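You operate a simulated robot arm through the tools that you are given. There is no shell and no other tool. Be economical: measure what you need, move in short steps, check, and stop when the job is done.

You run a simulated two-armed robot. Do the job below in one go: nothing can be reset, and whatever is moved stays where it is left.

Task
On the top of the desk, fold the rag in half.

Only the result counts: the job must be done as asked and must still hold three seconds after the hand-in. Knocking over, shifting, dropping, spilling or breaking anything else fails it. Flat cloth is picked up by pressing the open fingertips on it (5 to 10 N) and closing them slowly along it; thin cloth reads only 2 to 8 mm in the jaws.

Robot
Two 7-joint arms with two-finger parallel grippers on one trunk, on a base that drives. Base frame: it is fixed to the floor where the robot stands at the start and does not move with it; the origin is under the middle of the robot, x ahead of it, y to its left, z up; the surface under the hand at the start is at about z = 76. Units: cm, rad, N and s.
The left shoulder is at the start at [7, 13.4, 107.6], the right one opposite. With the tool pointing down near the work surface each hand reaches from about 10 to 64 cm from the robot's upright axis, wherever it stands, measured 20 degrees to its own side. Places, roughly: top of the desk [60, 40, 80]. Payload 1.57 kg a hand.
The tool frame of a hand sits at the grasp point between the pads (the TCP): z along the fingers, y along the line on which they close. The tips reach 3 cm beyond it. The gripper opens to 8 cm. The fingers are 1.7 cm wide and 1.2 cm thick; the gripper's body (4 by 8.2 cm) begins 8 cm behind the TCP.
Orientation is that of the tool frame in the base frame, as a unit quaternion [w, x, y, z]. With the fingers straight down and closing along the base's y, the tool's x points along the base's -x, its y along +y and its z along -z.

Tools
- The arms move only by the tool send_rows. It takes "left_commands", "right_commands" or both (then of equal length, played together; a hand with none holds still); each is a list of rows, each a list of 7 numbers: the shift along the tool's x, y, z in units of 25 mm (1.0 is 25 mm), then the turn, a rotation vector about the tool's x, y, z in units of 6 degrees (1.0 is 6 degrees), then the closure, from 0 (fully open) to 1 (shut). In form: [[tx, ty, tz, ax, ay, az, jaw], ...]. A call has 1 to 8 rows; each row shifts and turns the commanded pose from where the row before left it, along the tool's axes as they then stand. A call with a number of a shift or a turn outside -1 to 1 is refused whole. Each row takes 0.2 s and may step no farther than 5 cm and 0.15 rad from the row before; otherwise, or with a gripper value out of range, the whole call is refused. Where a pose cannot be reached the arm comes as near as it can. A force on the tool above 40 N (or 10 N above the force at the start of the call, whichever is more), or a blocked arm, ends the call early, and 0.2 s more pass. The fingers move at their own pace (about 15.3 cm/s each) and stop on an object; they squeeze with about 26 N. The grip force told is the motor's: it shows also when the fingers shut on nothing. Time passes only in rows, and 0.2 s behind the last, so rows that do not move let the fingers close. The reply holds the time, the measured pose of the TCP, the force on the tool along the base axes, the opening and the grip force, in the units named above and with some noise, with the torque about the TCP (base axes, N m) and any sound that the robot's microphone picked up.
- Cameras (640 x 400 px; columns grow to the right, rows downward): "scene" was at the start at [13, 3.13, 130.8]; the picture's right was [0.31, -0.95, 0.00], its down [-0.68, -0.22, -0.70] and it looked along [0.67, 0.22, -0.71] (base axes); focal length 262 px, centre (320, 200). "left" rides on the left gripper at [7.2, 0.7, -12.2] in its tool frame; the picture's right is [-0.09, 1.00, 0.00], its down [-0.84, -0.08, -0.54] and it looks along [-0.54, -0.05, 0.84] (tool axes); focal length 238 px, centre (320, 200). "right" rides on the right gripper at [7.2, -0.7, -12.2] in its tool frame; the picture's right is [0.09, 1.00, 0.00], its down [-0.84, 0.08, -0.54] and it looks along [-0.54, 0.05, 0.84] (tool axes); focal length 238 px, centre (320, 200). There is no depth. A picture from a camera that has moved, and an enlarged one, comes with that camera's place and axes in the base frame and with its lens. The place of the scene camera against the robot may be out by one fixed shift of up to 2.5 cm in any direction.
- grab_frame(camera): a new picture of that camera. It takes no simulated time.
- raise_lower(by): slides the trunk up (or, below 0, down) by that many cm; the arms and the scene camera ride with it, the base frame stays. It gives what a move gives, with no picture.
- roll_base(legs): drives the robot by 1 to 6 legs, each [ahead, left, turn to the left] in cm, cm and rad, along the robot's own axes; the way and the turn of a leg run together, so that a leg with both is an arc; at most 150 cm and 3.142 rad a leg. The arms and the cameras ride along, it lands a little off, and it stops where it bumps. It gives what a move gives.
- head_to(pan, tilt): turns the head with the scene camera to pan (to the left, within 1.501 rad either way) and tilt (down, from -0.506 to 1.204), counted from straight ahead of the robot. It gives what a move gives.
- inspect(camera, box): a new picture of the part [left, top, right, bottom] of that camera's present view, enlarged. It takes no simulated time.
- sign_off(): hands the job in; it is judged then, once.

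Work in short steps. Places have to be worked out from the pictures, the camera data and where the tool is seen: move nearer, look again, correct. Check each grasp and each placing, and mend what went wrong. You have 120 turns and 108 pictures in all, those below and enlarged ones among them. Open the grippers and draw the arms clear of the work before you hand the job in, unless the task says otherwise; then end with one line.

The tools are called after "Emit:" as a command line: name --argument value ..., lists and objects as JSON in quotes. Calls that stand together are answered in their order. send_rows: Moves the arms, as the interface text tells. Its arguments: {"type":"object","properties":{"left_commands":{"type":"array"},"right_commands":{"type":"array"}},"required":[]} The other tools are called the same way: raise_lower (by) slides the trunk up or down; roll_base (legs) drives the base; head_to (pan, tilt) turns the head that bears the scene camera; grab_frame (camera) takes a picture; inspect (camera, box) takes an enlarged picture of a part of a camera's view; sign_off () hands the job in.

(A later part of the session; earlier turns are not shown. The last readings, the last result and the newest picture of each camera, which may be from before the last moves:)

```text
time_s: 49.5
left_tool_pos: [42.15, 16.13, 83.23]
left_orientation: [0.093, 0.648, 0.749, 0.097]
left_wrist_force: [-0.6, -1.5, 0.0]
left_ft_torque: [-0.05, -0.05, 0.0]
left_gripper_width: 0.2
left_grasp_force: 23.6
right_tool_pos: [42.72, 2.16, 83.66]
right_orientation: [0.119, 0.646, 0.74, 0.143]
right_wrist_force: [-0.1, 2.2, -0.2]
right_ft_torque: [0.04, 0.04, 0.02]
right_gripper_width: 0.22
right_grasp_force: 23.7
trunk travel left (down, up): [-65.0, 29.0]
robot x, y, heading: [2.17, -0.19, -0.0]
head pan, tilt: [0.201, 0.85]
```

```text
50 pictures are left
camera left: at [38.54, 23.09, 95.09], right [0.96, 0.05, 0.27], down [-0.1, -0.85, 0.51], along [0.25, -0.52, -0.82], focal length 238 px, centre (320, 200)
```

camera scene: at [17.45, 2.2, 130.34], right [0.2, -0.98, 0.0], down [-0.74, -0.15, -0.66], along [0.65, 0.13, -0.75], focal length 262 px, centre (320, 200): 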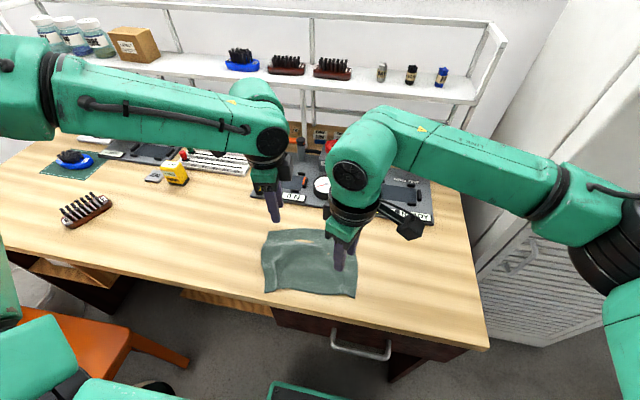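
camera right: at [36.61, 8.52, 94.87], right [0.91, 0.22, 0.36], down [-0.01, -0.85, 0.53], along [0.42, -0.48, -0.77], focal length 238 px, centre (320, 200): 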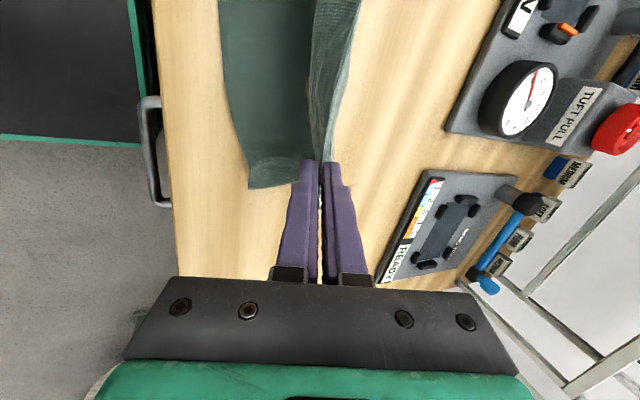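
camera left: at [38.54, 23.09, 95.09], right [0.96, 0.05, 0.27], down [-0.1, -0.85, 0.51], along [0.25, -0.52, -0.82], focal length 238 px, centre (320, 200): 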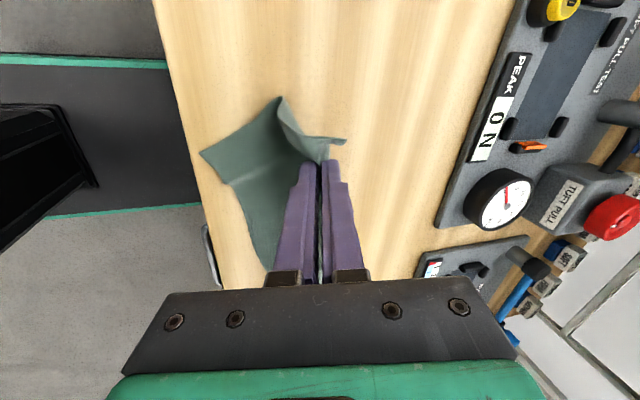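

Both near corners are roughly in place. I'll drive back another 2.8 cm, then lower most of the way.

Emit:
roll_base --legs '[[-2.8, 0, 0]]'

Emit:
send_rows --right_commands '[[0, 0.08, 0.2, 0, 0, 0, 1], [0, 0.08, 0.2, 0, 0, 0, 1], [0, 0.08, 0.2, 0, 0, 0, 1], [0, 0, 0, 0, 0, 0, 1]]' --left_commands '[[0, 0.02, 0.2, 0, 0, 0, 1], [0, 0.02, 0.2, 0, 0, 0, 1], [0, 0.02, 0.2, 0, 0, 0, 1], [0, 0, 0, 0, 0, 0, 1]]'

Emit:
grab_frame --camera "right"

Emit:
grab_frame --camera "left"

Emit:
inspect --camera "scene" --box '[220, 170, 440, 310]'

```text
time_s: 50.4
left_tool_pos: [39.65, 16.12, 83.18]
left_orientation: [0.093, 0.649, 0.749, 0.096]
left_wrist_force: [0.1, -1.8, -0.2]
left_ft_torque: [-0.05, 0.05, -0.02]
left_gripper_width: 0.23
left_grasp_force: 23.5
right_tool_pos: [40.0, 2.19, 83.59]
right_orientation: [0.119, 0.646, 0.74, 0.142]
right_wrist_force: [0.8, 1.3, -0.2]
right_ft_torque: [0.05, 0.04, -0.01]
right_gripper_width: 0.22
right_grasp_force: 23.3
trunk travel left (down, up): [-65.0, 29.0]
robot x, y, heading: [-0.89, -0.13, -0.001]
head pan, tilt: [0.201, 0.85]
```

```text
time_s: 51.4
left_tool_pos: [40.03, 16.34, 81.86]
left_orientation: [0.093, 0.649, 0.749, 0.097]
left_wrist_force: [0.1, -1.7, 0.3]
left_ft_torque: [-0.04, 0.03, 0.0]
left_gripper_width: 0.2
left_grasp_force: 23.8
right_tool_pos: [40.99, 2.27, 82.5]
right_orientation: [0.12, 0.647, 0.74, 0.142]
right_wrist_force: [0.0, 2.2, -0.2]
right_ft_torque: [0.03, 0.05, 0.0]
right_gripper_width: 0.25
right_grasp_force: 23.6
trunk travel left (down, up): [-65.0, 29.0]
robot x, y, heading: [-0.5, -0.07, 0.004]
head pan, tilt: [0.201, 0.85]
```

```text
49 pictures are left
camera right: at [34.94, 8.66, 93.66], right [0.91, 0.22, 0.36], down [-0.01, -0.85, 0.53], along [0.42, -0.48, -0.77], focal length 238 px, centre (320, 200)
```

right: 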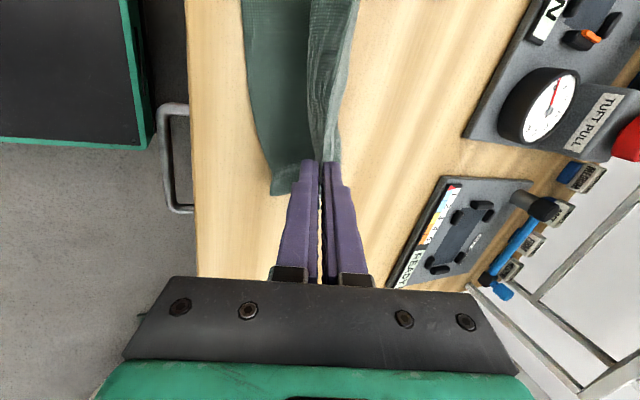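

```text
48 pictures are left
camera left: at [36.39, 23.15, 93.66], right [0.96, 0.05, 0.27], down [-0.1, -0.85, 0.51], along [0.25, -0.52, -0.82], focal length 238 px, centre (320, 200)
```

left: 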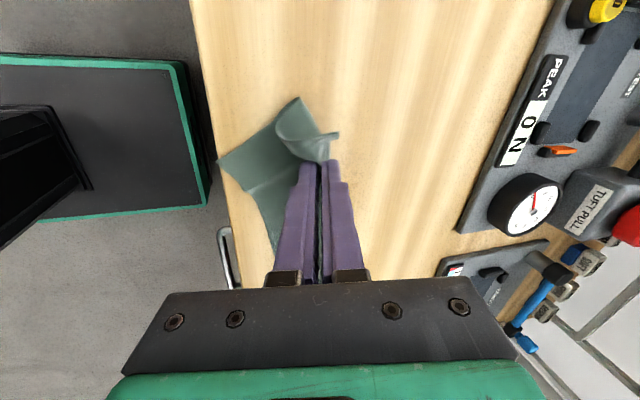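

```text
2.86 times, centred on (330, 240) of scene
camera zoom: at [12.25, 2.18, 130.34], right [0.2, -0.98, 0.0], down [-0.74, -0.15, -0.66], along [0.65, 0.13, -0.75], focal length 747 px, centre (291, 86)
```

zoom: 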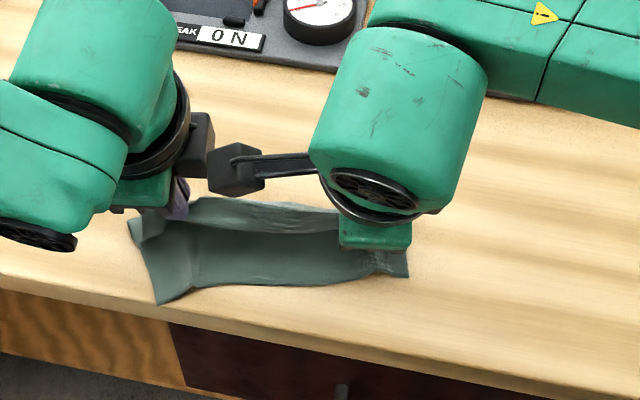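

The left near corner has been dragged to the desk edge (NL about 33.9, 16.3), while the right side is about aligned. I'll stop pulling and lower both hands straight down to lay the edge.

Emit:
send_rows --right_commands '[[0, -0.1, 0.27, 0, 0, 0, 1], [0, -0.1, 0.27, 0, 0, 0, 1], [0, -0.1, 0.27, 0, 0, 0, 1], [0, -0.05, 0.13, 0, 0, 0, 1], [0, 0, 0, 0, 0, 0, 1]]' --left_commands '[[0, -0.06, 0.22, 0, 0, 0, 1], [0, -0.06, 0.22, 0, 0, 0, 1], [0, -0.06, 0.22, 0, 0, 0, 1], [0, -0.03, 0.1, 0, 0, 0, 1], [0, 0, 0, 0, 0, 0, 1]]'

Emit:
grab_frame --camera "left"

Emit:
inspect --camera "scene" --box '[220, 170, 440, 310]'

```text
time_s: 52.6
left_tool_pos: [39.94, 16.21, 79.93]
left_orientation: [0.093, 0.649, 0.748, 0.097]
left_wrist_force: [0.1, -0.4, 1.2]
left_ft_torque: [-0.01, 0.02, -0.04]
left_gripper_width: 0.21
left_grasp_force: 23.6
right_tool_pos: [41.05, 2.26, 80.04]
right_orientation: [0.121, 0.647, 0.74, 0.142]
right_wrist_force: [0.0, 0.7, 0.2]
right_ft_torque: [0.02, 0.02, 0.03]
right_gripper_width: 0.22
right_grasp_force: 23.6
trunk travel left (down, up): [-65.0, 29.0]
robot x, y, heading: [-0.86, 0.02, 0.0]
head pan, tilt: [0.201, 0.85]
```

```text
46 pictures are left
camera left: at [36.32, 23.1, 91.7], right [0.96, 0.05, 0.27], down [-0.1, -0.85, 0.51], along [0.25, -0.52, -0.82], focal length 238 px, centre (320, 200)
```

left: 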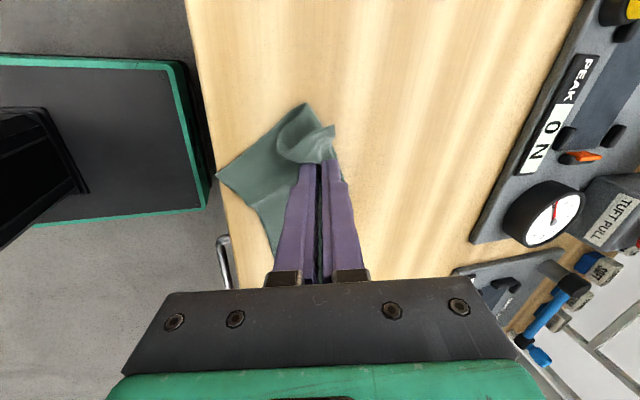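

```text
2.86 times, centred on (330, 240) of scene
camera zoom: at [12.2, 2.18, 130.34], right [0.2, -0.98, 0.0], down [-0.74, -0.15, -0.66], along [0.65, 0.13, -0.75], focal length 747 px, centre (291, 86)
```

zoom: 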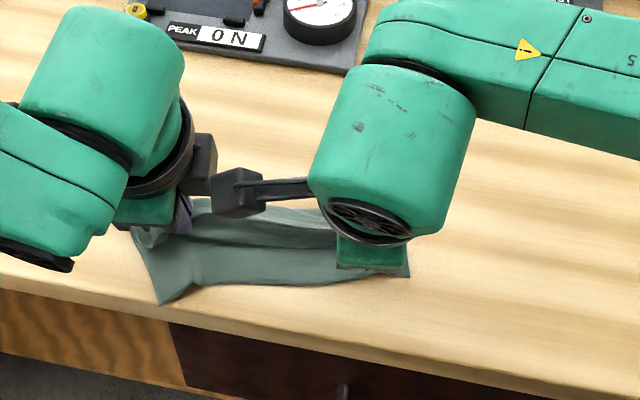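

With this grip the tail of the edge would curl back, so the pinch needs to run along the edge with almost no tail. I'll undo it by lifting, carrying the far edge forward again and untilting.

Emit:
send_rows --right_commands '[[0, 0.29, -0.745, 0, 0, 0, 1], [0, 0.29, -0.745, 0, 0, 0, 1], [0, 0.544, 0.096, 0.713, 0, 0, 1], [0, 0.544, 0.096, 0.713, 0, 0, 1], [0, 0.544, 0.096, 0.713, 0, 0, 1], [0, 0.544, 0.096, 0.713, 0, 0, 1], [0, 0.544, 0.096, 0.713, 0, 0, 1], [0, 0, 0, 0, 0, 0, 1]]' --left_commands '[[0, 0.21, -0.77, 0, 0, 0, 1], [0, 0.21, -0.77, 0, 0, 0, 1], [0, 0.515, 0.07, 0.513, 0, 0, 1], [0, 0.515, 0.07, 0.513, 0, 0, 1], [0, 0.515, 0.07, 0.513, 0, 0, 1], [0, 0.515, 0.07, 0.513, 0, 0, 1], [0, 0.515, 0.07, 0.513, 0, 0, 1], [0, 0, 0, 0, 0, 0, 1]]'

Emit:
roll_base --legs '[[4.0, 0, 0]]'

Emit:
grab_frame --camera "left"

Emit:
grab_frame --camera "scene"

```text
time_s: 54.4
left_tool_pos: [46.39, 17.1, 84.11]
left_orientation: [0.004, 0.655, 0.755, -0.004]
left_wrist_force: [-0.3, -1.1, 0.4]
left_ft_torque: [0.01, -0.03, 0.04]
left_gripper_width: 0.22
left_grasp_force: 23.4
right_tool_pos: [47.92, 3.24, 84.32]
right_orientation: [-0.003, 0.657, 0.754, 0.002]
right_wrist_force: [0.6, 0.9, -0.3]
right_ft_torque: [0.05, -0.02, 0.01]
right_gripper_width: 0.25
right_grasp_force: 23.8
trunk travel left (down, up): [-65.0, 29.0]
robot x, y, heading: [-0.59, -0.11, -0.0]
head pan, tilt: [0.201, 0.85]
```

```text
time_s: 55.3
left_tool_pos: [50.21, 17.22, 84.14]
left_orientation: [0.007, 0.655, 0.756, -0.004]
left_wrist_force: [-0.2, -0.8, 0.2]
left_ft_torque: [-0.02, -0.03, 0.02]
left_gripper_width: 0.2
left_grasp_force: 23.3
right_tool_pos: [51.66, 3.23, 84.48]
right_orientation: [-0.002, 0.657, 0.754, 0.003]
right_wrist_force: [-0.2, 0.8, 0.2]
right_ft_torque: [0.03, -0.03, 0.0]
right_gripper_width: 0.24
right_grasp_force: 23.7
trunk travel left (down, up): [-65.0, 29.0]
robot x, y, heading: [3.03, -0.28, 0.001]
head pan, tilt: [0.201, 0.85]
```

```text
44 pictures are left
camera left: at [49.84, 24.54, 96.19], right [1.0, 0.05, 0.0], down [0.04, -0.83, 0.55], along [0.03, -0.55, -0.83], focal length 238 px, centre (320, 200)
```

left: 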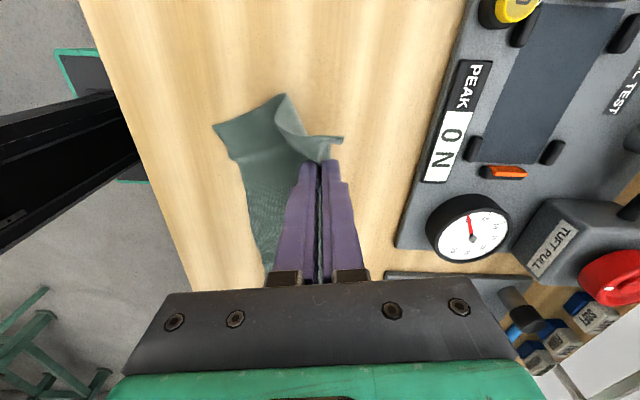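

```text
43 pictures are left
camera scene: at [15.97, 2.19, 130.37], right [0.2, -0.98, 0.0], down [-0.73, -0.15, -0.66], along [0.65, 0.13, -0.75], focal length 262 px, centre (320, 200)
```

scene: 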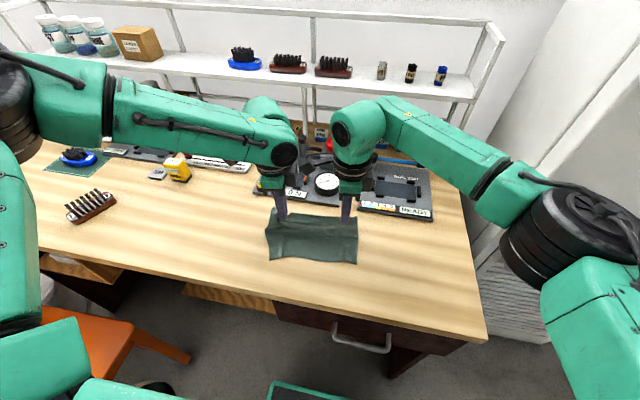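

The near edge slid forward to x of about 41, well off the desk edge. I'll move forward 2 cm more, lower, and release to leave the rag flat.

Emit:
roll_base --legs '[[2.0, 0, 0]]'

Emit:
send_rows --right_commands '[[0, 0, 0.5, 0, 0, 0, 1], [0, 0, 0.5, 0, 0, 0, 1], [0, 0, 0.5, 0, 0, 0, 1], [0, 0, 0.48, 0, 0, 0, 1], [0, 0, 0, 0, 0, 0, 1]]' --left_commands '[[0, 0, 0.5, 0, 0, 0, 1], [0, 0, 0.5, 0, 0, 0, 1], [0, 0, 0.5, 0, 0, 0, 1], [0, 0, 0.36, 0, 0, 0, 1], [0, 0, 0, 0, 0, 0, 1]]'

Emit:
send_rows --right_commands '[[0, 0, 0, 0, 0, 0, 0.85], [0, 0, 0, 0, 0, 0, 0.7], [0, 0, 0, 0, 0, 0, 0.58], [0, 0, -0.4, 0, 0, 0, 0.55], [0, 0, -0.8, 0, 0, 0, 0.5], [0, 0, -1, 0, 0, 0, 0.5], [0, 0, -1, 0, 0, 0, 0.5]]' --left_commands '[[0, 0, 0, 0, 0, 0, 0.85], [0, 0, 0, 0, 0, 0, 0.7], [0, 0, 0, 0, 0, 0, 0.58], [0, 0, -0.4, 0, 0, 0, 0.55], [0, 0, -0.8, 0, 0, 0, 0.5], [0, 0, -1, 0, 0, 0, 0.5], [0, 0, -1, 0, 0, 0, 0.5]]'

Emit:
grab_frame --camera "left"

Emit:
grab_frame --camera "right"

```text
time_s: 56.0
left_tool_pos: [52.2, 17.2, 84.21]
left_orientation: [0.007, 0.655, 0.755, -0.004]
left_wrist_force: [-0.8, 0.0, 0.0]
left_ft_torque: [-0.01, -0.05, -0.04]
left_gripper_width: 0.18
left_grasp_force: 24.0
right_tool_pos: [53.73, 3.3, 84.36]
right_orientation: [-0.001, 0.657, 0.754, 0.002]
right_wrist_force: [-1.0, 0.0, 0.0]
right_ft_torque: [0.07, -0.01, 0.0]
right_gripper_width: 0.25
right_grasp_force: 23.7
trunk travel left (down, up): [-65.0, 29.0]
robot x, y, heading: [5.23, 0.25, 0.003]
head pan, tilt: [0.201, 0.85]
```

```text
time_s: 57.2
left_tool_pos: [52.39, 17.06, 79.38]
left_orientation: [0.006, 0.656, 0.755, -0.005]
left_wrist_force: [0.1, -1.3, 2.5]
left_ft_torque: [-0.03, 0.0, 0.01]
left_gripper_width: 0.18
left_grasp_force: 23.8
right_tool_pos: [53.74, 3.38, 79.33]
right_orientation: [-0.002, 0.656, 0.754, 0.002]
right_wrist_force: [0.5, 0.9, 0.8]
right_ft_torque: [0.01, -0.03, 0.02]
right_gripper_width: 0.23
right_grasp_force: 23.6
trunk travel left (down, up): [-65.0, 29.0]
robot x, y, heading: [5.18, 0.14, -0.001]
head pan, tilt: [0.201, 0.85]
```

```text
time_s: 58.9
left_tool_pos: [52.43, 17.29, 87.46]
left_orientation: [0.006, 0.656, 0.754, -0.005]
left_wrist_force: [0.1, 0.0, 0.4]
left_ft_torque: [-0.04, 0.0, -0.01]
left_gripper_width: 4.0
left_grasp_force: 0.1
right_tool_pos: [53.75, 3.24, 87.35]
right_orientation: [-0.001, 0.657, 0.754, 0.002]
right_wrist_force: [0.6, 0.2, -0.4]
right_ft_torque: [-0.02, -0.01, 0.0]
right_gripper_width: 4.01
right_grasp_force: 0.0
trunk travel left (down, up): [-65.0, 29.0]
robot x, y, heading: [5.21, 0.31, 0.005]
head pan, tilt: [0.201, 0.85]
```

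```text
42 pictures are left
camera left: at [51.95, 24.58, 99.56], right [1.0, 0.05, 0.0], down [0.04, -0.83, 0.55], along [0.03, -0.55, -0.83], focal length 238 px, centre (320, 200)
```

left: 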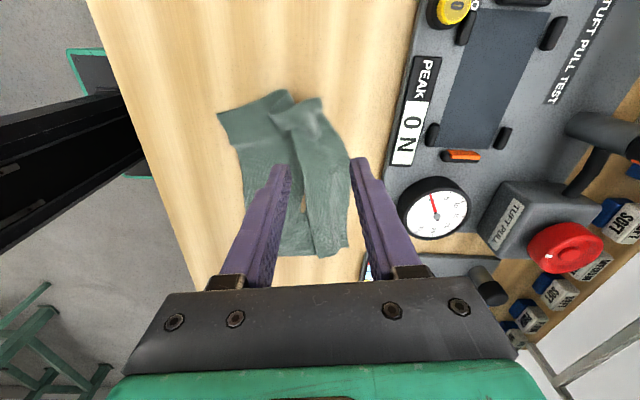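

```text
41 pictures are left
camera right: at [52.08, 10.27, 99.68], right [0.97, 0.23, 0.0], down [0.19, -0.82, 0.54], along [0.12, -0.52, -0.84], focal length 238 px, centre (320, 200)
```

right: 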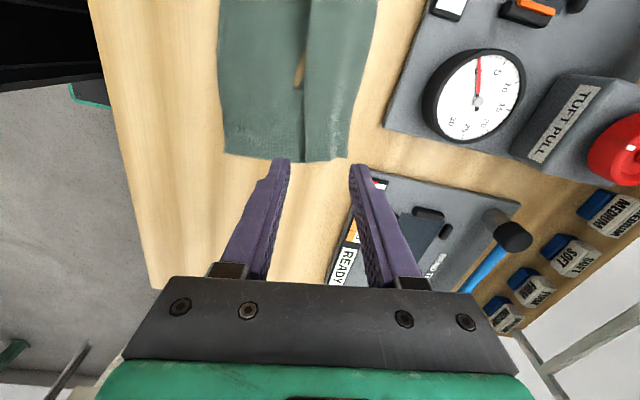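

The rag settled with a small overlap crease. It now spans x 43.5 to 57 with NR (44.6, -0.9) and NL (42.7, 18.3). I'll yaw both grippers back and go to the near corners to pull it flat again.

Emit:
send_rows --right_commands '[[0, 0, 0, 0, 0, -0.98, 0.58], [0, 0, 0, 0, 0, -0.98, 0.58], [0, 0, 0, 0, 0, -0.98, 0.58], [0, 0, 0, 0, 0, -0.98, 0.58], [0, 0, 0, 0, 0, -0.98, 0.58], [0, 0, 0, 0, 0, -0.98, 0.58], [0, 0, 0, 0, 0, -0.98, 0.58]]' --left_commands '[[0, 0, 0, 0, 0, -0.98, 0.58], [0, 0, 0, 0, 0, -0.98, 0.58], [0, 0, 0, 0, 0, -0.98, 0.58], [0, 0, 0, 0, 0, -0.98, 0.58], [0, 0, 0, 0, 0, -0.98, 0.58], [0, 0, 0, 0, 0, -0.98, 0.58], [0, 0, 0, 0, 0, -0.98, 0.58]]'

Emit:
send_rows --right_commands '[[0, 0, 0, 0, 0, -0.98, 0.58], [0, 0, 0, 0, 0, -0.98, 0.58], [0, 0, 0, 0, 0, -0.98, 0.58], [0, 0, 0, 0, 0, -0.98, 0.58], [0, 0, 0, 0, 0, -0.98, 0.58], [0, 0, 0, 0, 0, -0.98, 0.58], [0, 0, 0, 0, 0, -0.98, 0.58]]' --left_commands '[[0, 0, 0, 0, 0, -0.98, 0.58], [0, 0, 0, 0, 0, -0.98, 0.58], [0, 0, 0, 0, 0, -0.98, 0.58], [0, 0, 0, 0, 0, -0.98, 0.58], [0, 0, 0, 0, 0, -0.98, 0.58], [0, 0, 0, 0, 0, -0.98, 0.58], [0, 0, 0, 0, 0, -0.98, 0.58]]'

Emit:
send_rows --right_commands '[[0.42, -0.087, 0.17, 0, 0, 0, 0.58], [0.42, -0.087, 0.17, 0, 0, 0, 0.58], [0.42, -0.087, 0.17, 0, 0, 0, 0.58], [0.42, -0.087, 0.17, 0, 0, 0, 0.58], [0.42, -0.087, 0.17, 0, 0, 0, 0.58], [0.42, -0.087, 0.17, 0, 0, 0, 0.58], [0.42, -0.087, 0.17, 0, 0, 0, 0.58], [0.42, -0.087, 0.17, 0, 0, 0, 0.58]]' --left_commands '[[0.426, -0.065, 0.17, 0, 0, 0, 0.58], [0.426, -0.065, 0.17, 0, 0, 0, 0.58], [0.426, -0.065, 0.17, 0, 0, 0, 0.58], [0.426, -0.065, 0.17, 0, 0, 0, 0.58], [0.426, -0.065, 0.17, 0, 0, 0, 0.58], [0.426, -0.065, 0.17, 0, 0, 0, 0.58], [0.426, -0.065, 0.17, 0, 0, 0, 0.58], [0.426, -0.065, 0.17, 0, 0, 0, 0.58]]'

Emit:
grab_frame --camera "right"

Emit:
grab_frame --camera "left"

```text
time_s: 60.5
left_tool_pos: [52.47, 17.26, 87.38]
left_orientation: [0.002, 0.346, 0.938, -0.008]
left_wrist_force: [0.1, 0.6, 0.4]
left_ft_torque: [0.01, 0.03, 0.01]
left_gripper_width: 3.36
left_grasp_force: 0.0
right_tool_pos: [53.77, 3.26, 87.38]
right_orientation: [-0.001, 0.349, 0.937, 0.003]
right_wrist_force: [0.3, -0.3, -0.4]
right_ft_torque: [-0.01, -0.01, 0.01]
right_gripper_width: 3.39
right_grasp_force: 0.0
trunk travel left (down, up): [-65.0, 29.0]
robot x, y, heading: [5.13, -0.15, 0.001]
head pan, tilt: [0.201, 0.85]
```

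```text
time_s: 62.0
left_tool_pos: [52.41, 17.24, 87.28]
left_orientation: [0.001, -0.005, 1.0, -0.007]
left_wrist_force: [-0.1, -0.1, 0.7]
left_ft_torque: [0.02, 0.01, -0.01]
left_gripper_width: 3.36
left_grasp_force: 0.1
right_tool_pos: [53.86, 3.3, 87.18]
right_orientation: [0.0, -0.003, 1.0, 0.004]
right_wrist_force: [0.2, 0.1, -0.2]
right_ft_torque: [-0.02, 0.01, 0.06]
right_gripper_width: 3.33
right_grasp_force: 0.1
trunk travel left (down, up): [-65.0, 29.0]
robot x, y, heading: [5.39, -0.06, 0.004]
head pan, tilt: [0.201, 0.85]
```

```text
time_s: 63.9
left_tool_pos: [43.8, 15.71, 84.07]
left_orientation: [0.001, -0.004, 1.0, -0.007]
left_wrist_force: [0.7, 0.4, 0.3]
left_ft_torque: [0.0, 0.01, 0.02]
left_gripper_width: 3.35
left_grasp_force: 0.1
right_tool_pos: [45.33, 1.46, 83.97]
right_orientation: [0.0, -0.002, 1.0, 0.004]
right_wrist_force: [0.6, 0.4, 0.6]
right_ft_torque: [0.0, -0.02, -0.04]
right_gripper_width: 3.39
right_grasp_force: 0.1
trunk travel left (down, up): [-65.0, 29.0]
robot x, y, heading: [6.04, 0.01, -0.005]
head pan, tilt: [0.201, 0.85]
```

```text
40 pictures are left
camera right: at [38.11, 0.72, 96.2], right [-0.1, 1.0, 0.01], down [0.84, 0.08, 0.54], along [0.54, 0.06, -0.84], focal length 238 px, centre (320, 200)
```

right: 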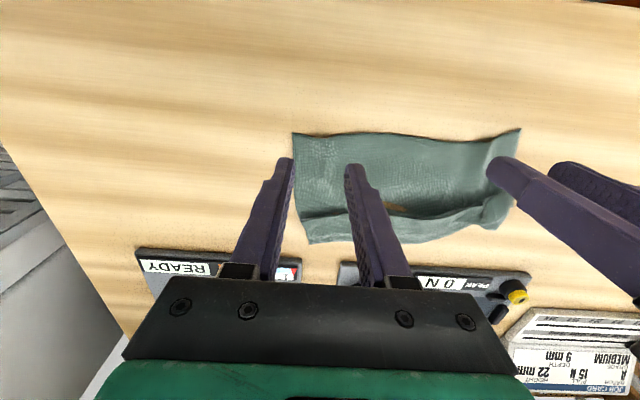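

```text
39 pictures are left
camera left: at [36.53, 16.55, 96.23], right [0.08, 1.0, -0.01], down [0.84, -0.06, 0.55], along [0.54, -0.06, -0.84], focal length 238 px, centre (320, 200)
```

left: 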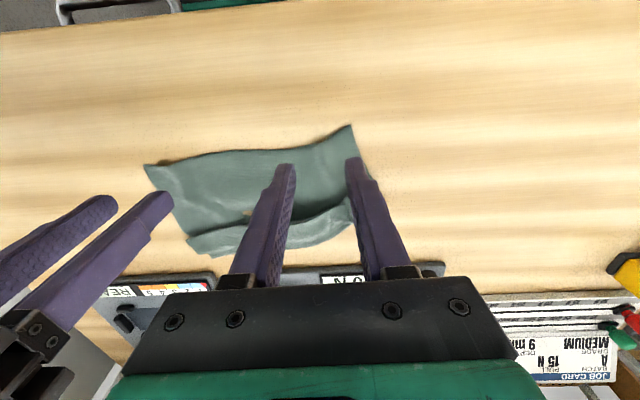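

Both hands are well placed just inside the near corners, so I'll descend to contact.

Emit:
send_rows --right_commands '[[0, 0.06, 0.6, 0, 0, 0, 0.58], [0, 0, 0.6, 0, 0, 0, 0.58], [0, 0, 0.4, 0, 0, 0, 0.58], [0, 0, 0.25, 0, 0, 0, 0.58], [0, 0, 0.1, 0, 0, 0, 0.58], [0, 0, 0, 0, 0, 0, 0.58]]' --left_commands '[[0, 0.08, 0.6, 0, 0, 0, 0.58], [0, 0, 0.6, 0, 0, 0, 0.58], [0, 0, 0.4, 0, 0, 0, 0.58], [0, 0, 0.25, 0, 0, 0, 0.58], [0, 0, 0.13, 0, 0, 0, 0.58], [0, 0, 0, 0, 0, 0, 0.58]]'

```text
time_s: 65.2
left_tool_pos: [43.81, 15.93, 79.22]
left_orientation: [0.003, -0.003, 1.0, -0.007]
left_wrist_force: [0.8, 0.0, 7.8]
left_ft_torque: [0.19, -0.05, 0.01]
left_gripper_width: 3.39
left_grasp_force: 0.2
right_tool_pos: [45.38, 1.67, 79.12]
right_orientation: [0.0, -0.001, 1.0, 0.003]
right_wrist_force: [0.4, -0.2, 4.3]
right_ft_torque: [-0.06, -0.03, 0.03]
right_gripper_width: 3.36
right_grasp_force: 0.1
trunk travel left (down, up): [-65.0, 29.0]
robot x, y, heading: [5.5, 0.07, 0.0]
head pan, tilt: [0.201, 0.85]
```

I'll press slightly more, then close while drifting each hand inward so the cloth between them doesn't get stretched.

Emit:
send_rows --right_commands '[[0, 0, 0.03, 0, 0, 0, 0.58], [0, 0.08, 0, 0, 0, 0, 0.64], [0, 0.08, 0, 0, 0, 0, 0.7], [0, 0.08, 0, 0, 0, 0, 0.76], [0, 0.08, 0, 0, 0, 0, 0.82], [0, 0.08, 0, 0, 0, 0, 0.88], [0, 0.05, 0, 0, 0, 0, 0.94], [0, 0, 0, 0, 0, 0, 1]]' --left_commands '[[0, 0, 0.02, 0, 0, 0, 0.58], [0, -0.08, 0, 0, 0, 0, 0.64], [0, -0.08, 0, 0, 0, 0, 0.7], [0, -0.08, 0, 0, 0, 0, 0.76], [0, -0.08, 0, 0, 0, 0, 0.82], [0, -0.08, 0, 0, 0, 0, 0.88], [0, -0.05, 0, 0, 0, 0, 0.94], [0, 0, 0, 0, 0, 0, 1]]'

Emit:
grab_frame --camera "right"

Emit:
grab_frame --camera "left"

```text
time_s: 67.0
left_tool_pos: [43.76, 14.82, 79.09]
left_orientation: [0.002, -0.004, 1.0, -0.007]
left_wrist_force: [-1.5, 2.5, 13.9]
left_ft_torque: [0.22, -0.02, -0.01]
left_gripper_width: 0.22
left_grasp_force: 24.0
right_tool_pos: [45.18, 2.78, 79.15]
right_orientation: [0.001, -0.001, 1.0, 0.004]
right_wrist_force: [0.8, -0.5, 3.3]
right_ft_torque: [-0.05, -0.01, -0.01]
right_gripper_width: 0.23
right_grasp_force: 24.0
trunk travel left (down, up): [-65.0, 29.0]
robot x, y, heading: [5.48, -0.31, 0.003]
head pan, tilt: [0.201, 0.85]
```

```text
38 pictures are left
camera right: at [38.02, 2.07, 91.36], right [-0.1, 1.0, 0.01], down [0.84, 0.08, 0.54], along [0.54, 0.06, -0.84], focal length 238 px, centre (320, 200)
```

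right: 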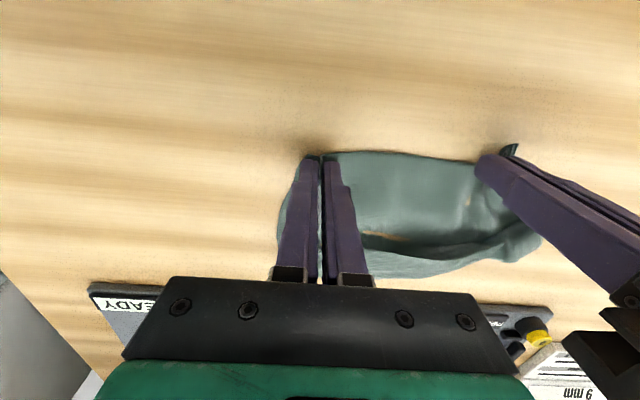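

```text
37 pictures are left
camera left: at [36.46, 15.57, 91.28], right [0.08, 1.0, -0.01], down [0.84, -0.06, 0.55], along [0.54, -0.06, -0.84], focal length 238 px, centre (320, 200)
```

left: 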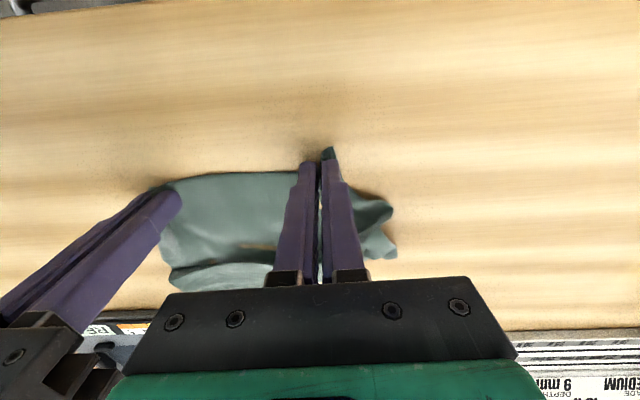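

Both hands grip the near edge without tension. I'll lift the rag to hang freely and shake out the crease.

Emit:
send_rows --right_commands '[[-0.1, 0, -0.725, 0, 0, 0, 1], [-0.25, 0, -0.725, 0, 0, 0, 1], [-0.45, 0, -0.725, 0, 0, 0, 1], [-0.5, 0, -0.725, 0, 0, 0, 1], [-0.5, 0, -0.725, 0, 0, 0, 1], [-0.5, 0, -0.725, 0, 0, 0, 1], [-0.5, 0, -0.725, 0, 0, 0, 1], [-0.45, 0, -0.725, 0, 0, 0, 1]]' --left_commands '[[-0.1, 0, -0.725, 0, 0, 0, 1], [-0.25, 0, -0.725, 0, 0, 0, 1], [-0.45, 0, -0.725, 0, 0, 0, 1], [-0.5, 0, -0.725, 0, 0, 0, 1], [-0.5, 0, -0.725, 0, 0, 0, 1], [-0.5, 0, -0.725, 0, 0, 0, 1], [-0.5, 0, -0.725, 0, 0, 0, 1], [-0.45, 0, -0.725, 0, 0, 0, 1]]'

Emit:
inspect --camera "scene" --box '[220, 110, 440, 250]'

Emit:
grab_frame --camera "right"

```text
time_s: 68.8
left_tool_pos: [51.96, 15.25, 93.68]
left_orientation: [0.0, -0.003, 1.0, -0.007]
left_wrist_force: [0.6, -0.5, -0.7]
left_ft_torque: [0.03, 0.01, 0.03]
left_gripper_width: 0.24
left_grasp_force: 24.1
right_tool_pos: [53.55, 2.66, 93.45]
right_orientation: [0.0, -0.002, 1.0, 0.003]
right_wrist_force: [0.3, 0.1, -0.4]
right_ft_torque: [-0.01, 0.01, 0.0]
right_gripper_width: 0.27
right_grasp_force: 23.7
trunk travel left (down, up): [-65.0, 29.0]
robot x, y, heading: [5.18, -0.01, 0.001]
head pan, tilt: [0.201, 0.85]
```

```text
2.86 times, centred on (330, 180) of scene
camera zoom: at [18.21, 2.21, 130.33], right [0.2, -0.98, 0.0], down [-0.74, -0.15, -0.66], along [0.65, 0.13, -0.75], focal length 747 px, centre (291, 257)
```

zoom: 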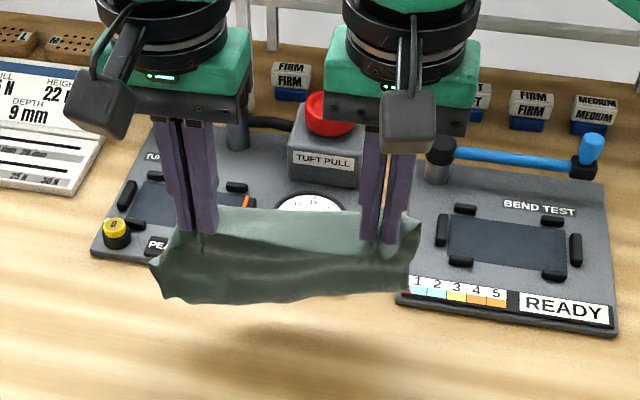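

```text
35 pictures are left
camera right: at [46.29, 1.97, 105.77], right [-0.1, 1.0, 0.01], down [0.84, 0.08, 0.54], along [0.54, 0.06, -0.84], focal length 238 px, centre (320, 200)
```

right: 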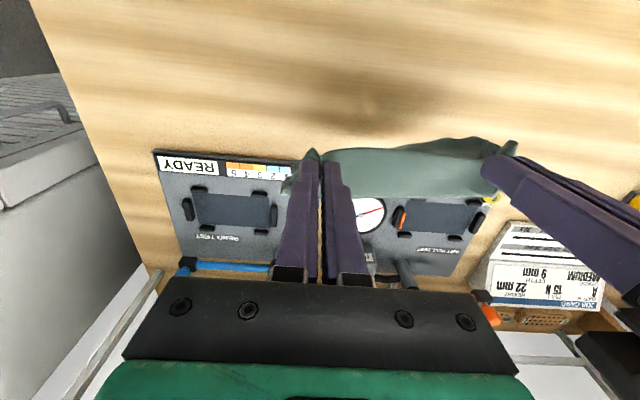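

The rag hangs nicely and leaves the fingers toward +x. That suggests an easier fold: set the hanging bottom edge on the desk under the hands, let the cloth belly forward, and lower the held edge straight onto it. I'll move back to x of about 45 first.

Emit:
send_rows --right_commands '[[0.4, 0, 0, 0, 0, 0, 1], [0.4, 0, 0, 0, 0, 0, 1], [0.4, 0, 0, 0, 0, 0, 1], [0.4, 0, 0, 0, 0, 0, 1], [0.4, 0, 0, 0, 0, 0, 1], [0.4, 0, 0, 0, 0, 0, 1], [0.4, 0, 0, 0, 0, 0, 1], [0.3, 0, 0, 0, 0, 0, 1]]' --left_commands '[[0.4, 0, 0, 0, 0, 0, 1], [0.4, 0, 0, 0, 0, 0, 1], [0.4, 0, 0, 0, 0, 0, 1], [0.4, 0, 0, 0, 0, 0, 1], [0.4, 0, 0, 0, 0, 0, 1], [0.4, 0, 0, 0, 0, 0, 1], [0.4, 0, 0, 0, 0, 0, 1], [0.3, 0, 0, 0, 0, 0, 1]]'

Emit:
send_rows --right_commands '[[0, 0, 0, 0, 0, 0, 1], [0, 0, 0, 0, 0, 0, 1], [0, 0, 0, 0, 0, 0, 1]]'

Emit:
inspect --camera "scene" --box '[220, 140, 440, 280]'

Emit:
grab_frame --camera "right"

```text
time_s: 70.7
left_tool_pos: [44.16, 15.0, 93.5]
left_orientation: [0.001, -0.004, 1.0, -0.008]
left_wrist_force: [-0.1, -0.2, 0.1]
left_ft_torque: [0.01, -0.01, 0.05]
left_gripper_width: 0.21
left_grasp_force: 22.9
right_tool_pos: [45.73, 2.61, 93.55]
right_orientation: [0.001, -0.002, 1.0, 0.003]
right_wrist_force: [-0.2, -0.7, -0.2]
right_ft_torque: [-0.01, 0.01, 0.02]
right_gripper_width: 0.24
right_grasp_force: 23.7
trunk travel left (down, up): [-65.0, 29.0]
robot x, y, heading: [5.46, 0.28, 0.004]
head pan, tilt: [0.201, 0.85]
```

```text
time_s: 71.5
left_tool_pos: [44.22, 15.01, 93.46]
left_orientation: [0.001, -0.004, 1.0, -0.007]
left_wrist_force: [1.1, 0.2, -0.6]
left_ft_torque: [0.01, -0.02, 0.01]
left_gripper_width: 0.19
left_grasp_force: 24.0
right_tool_pos: [45.85, 2.75, 93.54]
right_orientation: [0.0, -0.002, 1.0, 0.004]
right_wrist_force: [0.4, 0.3, -0.4]
right_ft_torque: [-0.01, 0.01, -0.03]
right_gripper_width: 0.22
right_grasp_force: 24.1
trunk travel left (down, up): [-65.0, 29.0]
robot x, y, heading: [5.2, -0.14, 0.0]
head pan, tilt: [0.201, 0.85]
```

```text
2.86 times, centred on (330, 210) of scene
camera zoom: at [18.21, 2.21, 130.34], right [0.2, -0.98, 0.0], down [-0.74, -0.15, -0.66], along [0.65, 0.13, -0.75], focal length 747 px, centre (291, 171)
```

zoom: 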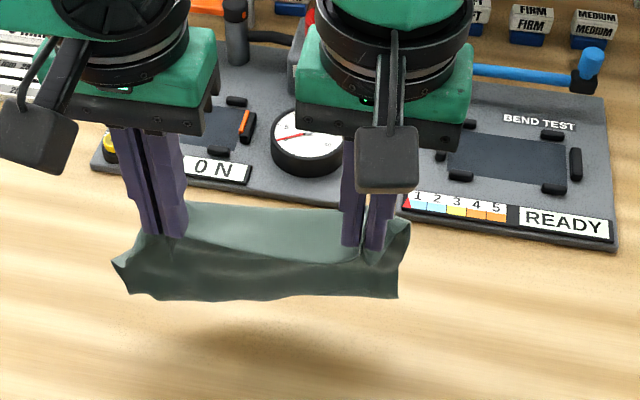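

```text
33 pictures are left
camera right: at [38.56, 2.0, 105.7], right [-0.1, 1.0, 0.01], down [0.84, 0.08, 0.54], along [0.54, 0.06, -0.84], focal length 238 px, centre (320, 200)
```

right: 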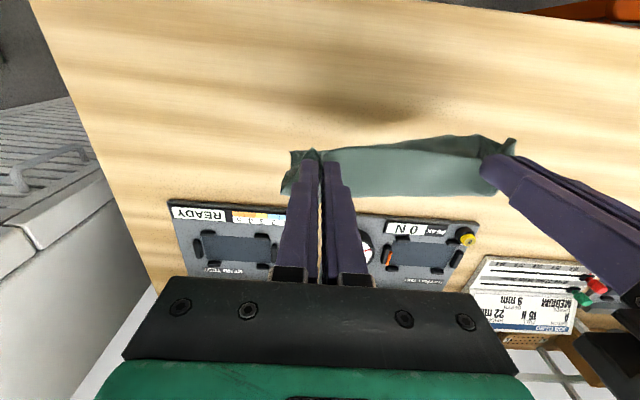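

The rag hangs from about x=49 with its bottom edge at z of about 81. I'll shift back 6 cm and lower until the bottom edge just rests on the desk.

Emit:
send_rows --right_commands '[[0.4, 0, 0, 0, 0, 0, 1], [0.4, 0, 0, 0, 0, 0, 1], [0.4, 0, 0, 0, 0, 0, 1], [0.4, 0, 0, 0, 0, 0, 1], [0.4, 0, 0.4, 0, 0, 0, 1], [0.4, 0, 0.6, 0, 0, 0, 1], [0, 0, 0.6, 0, 0, 0, 1], [0, 0, 0.4, 0, 0, 0, 1]]' --left_commands '[[0.4, 0, 0, 0, 0, 0, 1], [0.4, 0, 0, 0, 0, 0, 1], [0.4, 0, 0, 0, 0, 0, 1], [0.4, 0, 0, 0, 0, 0, 1], [0.4, 0, 0.4, 0, 0, 0, 1], [0.4, 0, 0.6, 0, 0, 0, 1], [0, 0, 0.6, 0, 0, 0, 1], [0, 0, 0.4, 0, 0, 0, 1]]'

Emit:
inspect --camera "scene" --box '[210, 170, 430, 310]'

Emit:
grab_frame --camera "right"

```text
time_s: 73.2
left_tool_pos: [38.53, 15.05, 88.59]
left_orientation: [0.0, -0.005, 1.0, -0.008]
left_wrist_force: [1.4, -0.4, 0.4]
left_ft_torque: [0.02, 0.0, 0.04]
left_gripper_width: 0.19
left_grasp_force: 23.6
left hand out of reach, approached as far as the arm can: row 8
right_tool_pos: [39.67, 2.83, 88.42]
right_orientation: [0.001, -0.002, 1.0, 0.002]
right_wrist_force: [0.5, -0.1, -0.7]
right_ft_torque: [-0.02, 0.01, -0.03]
right_gripper_width: 0.24
right_grasp_force: 23.7
trunk travel left (down, up): [-65.0, 29.0]
robot x, y, heading: [5.35, 0.02, 0.001]
head pan, tilt: [0.201, 0.85]
```

```text
2.86 times, centred on (320, 240) of scene
camera zoom: at [18.28, 2.32, 130.33], right [0.2, -0.98, 0.0], down [-0.74, -0.15, -0.66], along [0.65, 0.13, -0.75], focal length 747 px, centre (320, 86)
```

zoom: 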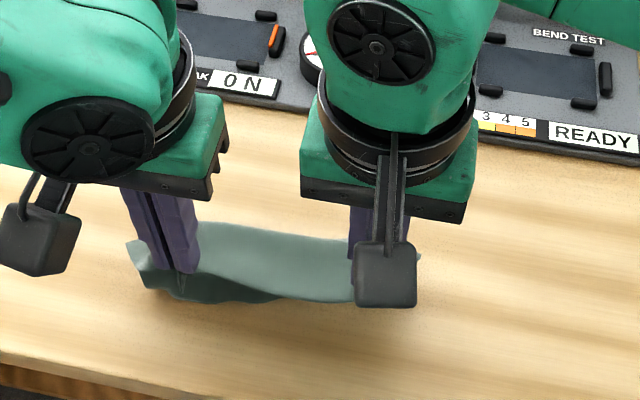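

```text
31 pictures are left
camera right: at [32.62, 2.06, 100.66], right [-0.1, 1.0, 0.01], down [0.84, 0.08, 0.54], along [0.54, 0.06, -0.84], focal length 238 px, centre (320, 200)
```

right: 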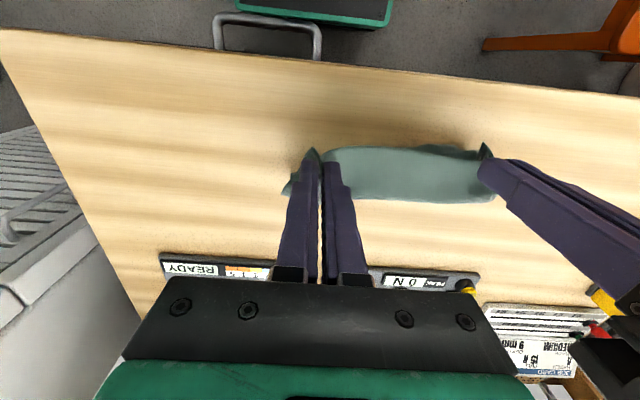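

The bottom edge now rests at x of about 41 to 42 and the cloth bellies forward, as wanted. I'll lower while moving forward to lay the lower half.

Emit:
send_rows --right_commands '[[-0.6, 0, 0.36, 0, 0, 0, 1], [-0.6, 0, 0.4, 0, 0, 0, 1], [-0.68, 0, 0.48, 0, 0, 0, 1], [-0.6, 0, 0.48, 0, 0, 0, 1], [0, 0, 0, 0, 0, 0, 1]]' --left_commands '[[-0.6, 0, 0.36, 0, 0, 0, 1], [-0.6, 0, 0.4, 0, 0, 0, 1], [-0.68, 0, 0.48, 0, 0, 0, 1], [-0.6, 0, 0.48, 0, 0, 0, 1], [0, 0, 0, 0, 0, 0, 1]]'

Emit:
inspect --camera "scene" --box '[210, 170, 430, 310]'

Emit:
grab_frame --camera "right"

```text
time_s: 74.5
left_tool_pos: [44.55, 14.95, 84.36]
left_orientation: [0.001, -0.004, 1.0, -0.008]
left_wrist_force: [0.5, -0.1, 0.3]
left_ft_torque: [0.01, -0.05, -0.01]
left_gripper_width: 0.21
left_grasp_force: 23.7
right_tool_pos: [45.79, 2.71, 84.3]
right_orientation: [0.0, -0.002, 1.0, 0.004]
right_wrist_force: [0.2, 0.2, -0.3]
right_ft_torque: [0.02, -0.05, 0.03]
right_gripper_width: 0.23
right_grasp_force: 23.9
trunk travel left (down, up): [-65.0, 29.0]
robot x, y, heading: [5.42, 0.0, 0.007]
head pan, tilt: [0.201, 0.85]
```

```text
2.86 times, centred on (320, 240) of scene
camera zoom: at [18.1, 2.2, 130.35], right [0.2, -0.98, 0.0], down [-0.74, -0.15, -0.66], along [0.65, 0.13, -0.75], focal length 747 px, centre (320, 86)
```

zoom: 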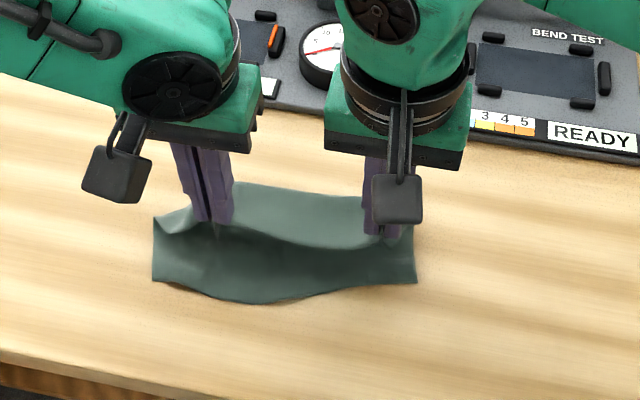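

```text
29 pictures are left
camera right: at [38.73, 2.01, 96.43], right [-0.1, 1.0, 0.01], down [0.84, 0.08, 0.54], along [0.54, 0.06, -0.84], focal length 238 px, centre (320, 200)
```

right: 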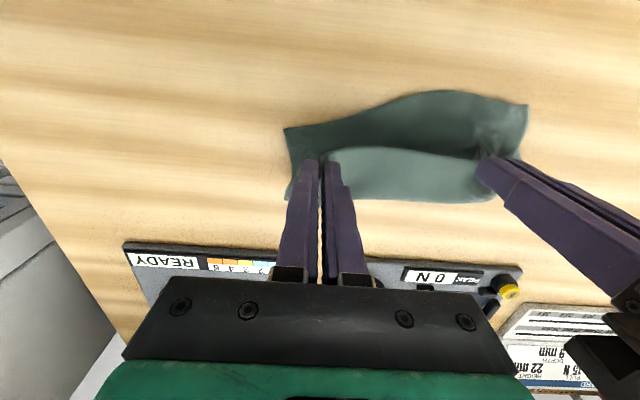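

The held edge is above and the cloth bellies forward, with the bottom edge lying at x 44.5 on the right and 40.7 at the middle and left. I'll lower the held edge onto it, with the left hand moving back more than the right.

Emit:
send_rows --right_commands '[[0.1, 0, 0.36, 0, 0, 0, 1], [0.1, 0, 0.36, 0, 0, 0, 1], [0.1, 0, 0.36, 0, 0, 0, 1], [0.1, 0, 0.36, 0, 0, 0, 1], [0.1, 0, 0.34, 0, 0, 0, 1], [0, 0, 0, 0, 0, 0, 1]]' --left_commands '[[0.23, 0, 0.36, 0, 0, 0, 1], [0.23, 0, 0.36, 0, 0, 0, 1], [0.23, 0, 0.36, 0, 0, 0, 1], [0.23, 0, 0.36, 0, 0, 0, 1], [0.23, 0, 0.34, 0, 0, 0, 1], [0, 0, 0, 0, 0, 0, 1]]'

Emit:
inspect --camera "scene" --box '[210, 170, 430, 310]'

Emit:
grab_frame --camera "right"

Emit:
grab_frame --camera "left"

```text
time_s: 75.8
left_tool_pos: [41.85, 14.81, 79.85]
left_orientation: [0.001, -0.004, 1.0, -0.008]
left_wrist_force: [0.6, -0.3, -0.7]
left_ft_torque: [-0.02, 0.0, -0.01]
left_gripper_width: 0.2
left_grasp_force: 23.5
right_tool_pos: [44.73, 2.85, 79.82]
right_orientation: [0.0, -0.002, 1.0, 0.004]
right_wrist_force: [0.1, -0.2, 0.0]
right_ft_torque: [-0.03, -0.01, -0.01]
right_gripper_width: 0.26
right_grasp_force: 23.9
trunk travel left (down, up): [-65.0, 29.0]
robot x, y, heading: [4.9, -0.29, -0.001]
head pan, tilt: [0.201, 0.85]
```

```text
2.86 times, centred on (320, 240) of scene
camera zoom: at [18.23, 2.22, 130.33], right [0.2, -0.98, 0.0], down [-0.74, -0.15, -0.66], along [0.65, 0.13, -0.75], focal length 747 px, centre (320, 86)
```

zoom: 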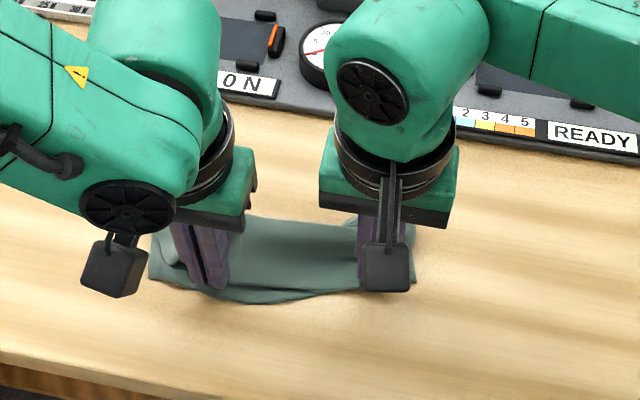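

```text
27 pictures are left
camera right: at [37.5, 2.07, 91.99], right [-0.1, 1.0, 0.01], down [0.84, 0.08, 0.54], along [0.54, 0.06, -0.84], focal length 238 px, centre (320, 200)
```

right: 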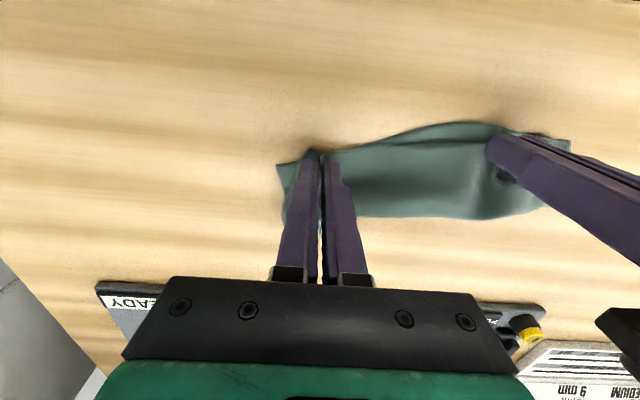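

```text
26 pictures are left
camera left: at [34.57, 15.61, 92.0], right [0.08, 1.0, -0.01], down [0.84, -0.06, 0.54], along [0.54, -0.06, -0.84], focal length 238 px, centre (320, 200)
```

left: 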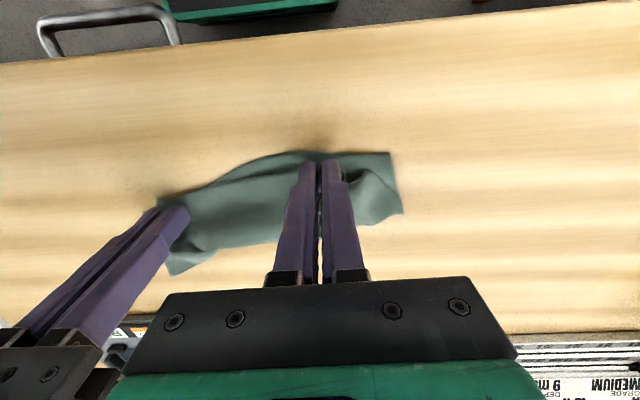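

Fold achieved: the held edge lies almost exactly over the bottom edge, with the fold line ahead. I'll lower a touch and open slowly while drifting outward to spread the gathered corners.

Emit:
send_rows --right_commands '[[0.06, 0, 0.14, 0, 0, 0, 1], [0, 0, 0, 0, 0, 0, 0.92], [0, -0.08, 0, 0, 0, 0, 0.86], [0, -0.08, 0, 0, 0, 0, 0.8], [0, -0.08, 0, 0, 0, 0, 0.74], [0, -0.08, 0, 0, 0, 0, 0.68], [0, -0.08, 0, 0, 0, 0, 0.62], [0, 0, 0, 0, 0, 0, 0.58]]' --left_commands '[[0.06, 0, 0.14, 0, 0, 0, 1], [0, 0, 0, 0, 0, 0, 0.92], [0, 0.08, 0, 0, 0, 0, 0.86], [0, 0.08, 0, 0, 0, 0, 0.8], [0, 0.08, 0, 0, 0, 0, 0.74], [0, 0.08, 0, 0, 0, 0, 0.68], [0, 0.08, 0, 0, 0, 0, 0.62], [0, 0, 0, 0, 0, 0, 0.58]]'

Emit:
send_rows --right_commands '[[0, 0, -0.3, 0, 0, 0, 0.56], [0, 0, -0.6, 0, 0, 0, 0.5], [0, 0, -0.9, 0, 0, 0, 0.5], [0, 0, -0.9, 0, 0, 0, 0.5], [0, 0, -0.9, 0, 0, 0, 0.5], [0, 0, -0.9, 0, 0, 0, 0.5]]' --left_commands '[[0, 0, -0.3, 0, 0, 0, 0.56], [0, 0, -0.6, 0, 0, 0, 0.5], [0, 0, -0.9, 0, 0, 0, 0.5], [0, 0, -0.9, 0, 0, 0, 0.5], [0, 0, -0.9, 0, 0, 0, 0.5], [0, 0, -0.9, 0, 0, 0, 0.5]]'

Emit:
grab_frame --camera "right"

Emit:
grab_frame --camera "left"

Emit:
inspect --camera "scene" --box '[210, 170, 430, 310]'

```text
time_s: 77.7
left_tool_pos: [41.55, 15.84, 79.58]
left_orientation: [0.001, -0.004, 1.0, -0.007]
left_wrist_force: [-0.2, -0.7, 0.8]
left_ft_torque: [0.0, 0.02, -0.02]
left_gripper_width: 3.34
left_grasp_force: 0.0
right_tool_pos: [44.5, 1.74, 79.58]
right_orientation: [-0.001, -0.002, 1.0, 0.004]
right_wrist_force: [-0.1, -0.1, -0.1]
right_ft_torque: [0.02, -0.03, 0.02]
right_gripper_width: 3.37
right_grasp_force: 0.0
trunk travel left (down, up): [-65.0, 29.0]
robot x, y, heading: [5.42, 0.25, 0.001]
head pan, tilt: [0.201, 0.85]
```

```text
time_s: 79.0
left_tool_pos: [41.48, 16.01, 90.77]
left_orientation: [0.001, -0.003, 1.0, -0.007]
left_wrist_force: [-1.4, 0.1, -0.4]
left_ft_torque: [0.01, 0.02, -0.01]
left_gripper_width: 4.01
left_grasp_force: 0.0
right_tool_pos: [44.42, 1.76, 90.8]
right_orientation: [0.0, -0.002, 1.0, 0.003]
right_wrist_force: [0.1, 0.0, -0.5]
right_ft_torque: [0.03, -0.03, 0.0]
right_gripper_width: 3.99
right_grasp_force: 0.2
trunk travel left (down, up): [-65.0, 29.0]
robot x, y, heading: [5.26, -0.21, 0.002]
head pan, tilt: [0.201, 0.85]
```

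```text
25 pictures are left
camera right: at [37.26, 1.01, 102.94], right [-0.1, 1.0, 0.01], down [0.84, 0.08, 0.54], along [0.54, 0.06, -0.84], focal length 238 px, centre (320, 200)
```

right: 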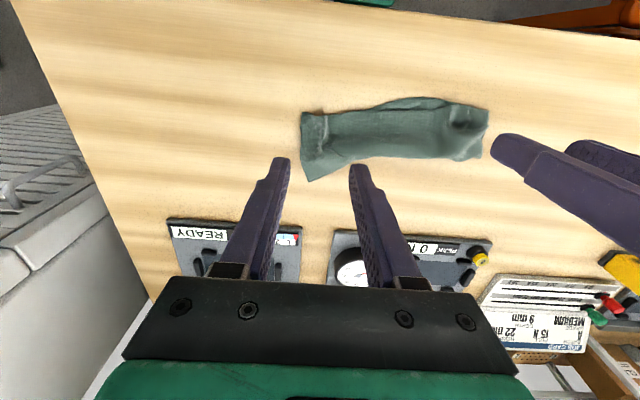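

```text
24 pictures are left
camera left: at [34.23, 16.78, 102.9], right [0.08, 1.0, -0.01], down [0.84, -0.06, 0.54], along [0.54, -0.06, -0.84], focal length 238 px, centre (320, 200)
```

left: 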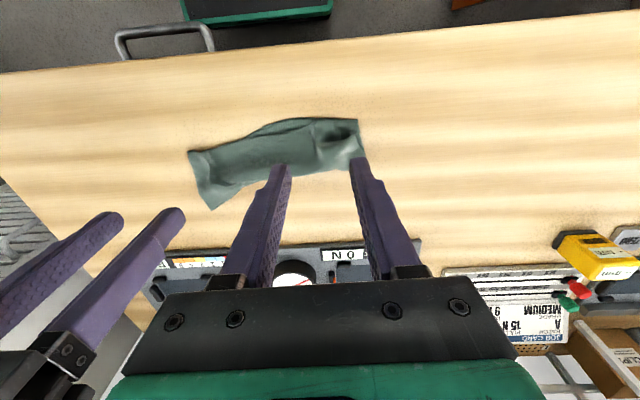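

```text
2.86 times, centred on (320, 240) of scene
camera zoom: at [18.11, 2.21, 130.34], right [0.2, -0.98, 0.0], down [-0.74, -0.15, -0.66], along [0.65, 0.13, -0.75], focal length 747 px, centre (320, 86)
```

zoom: 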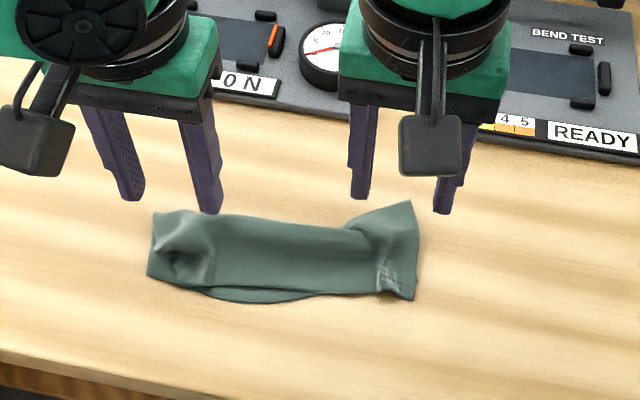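

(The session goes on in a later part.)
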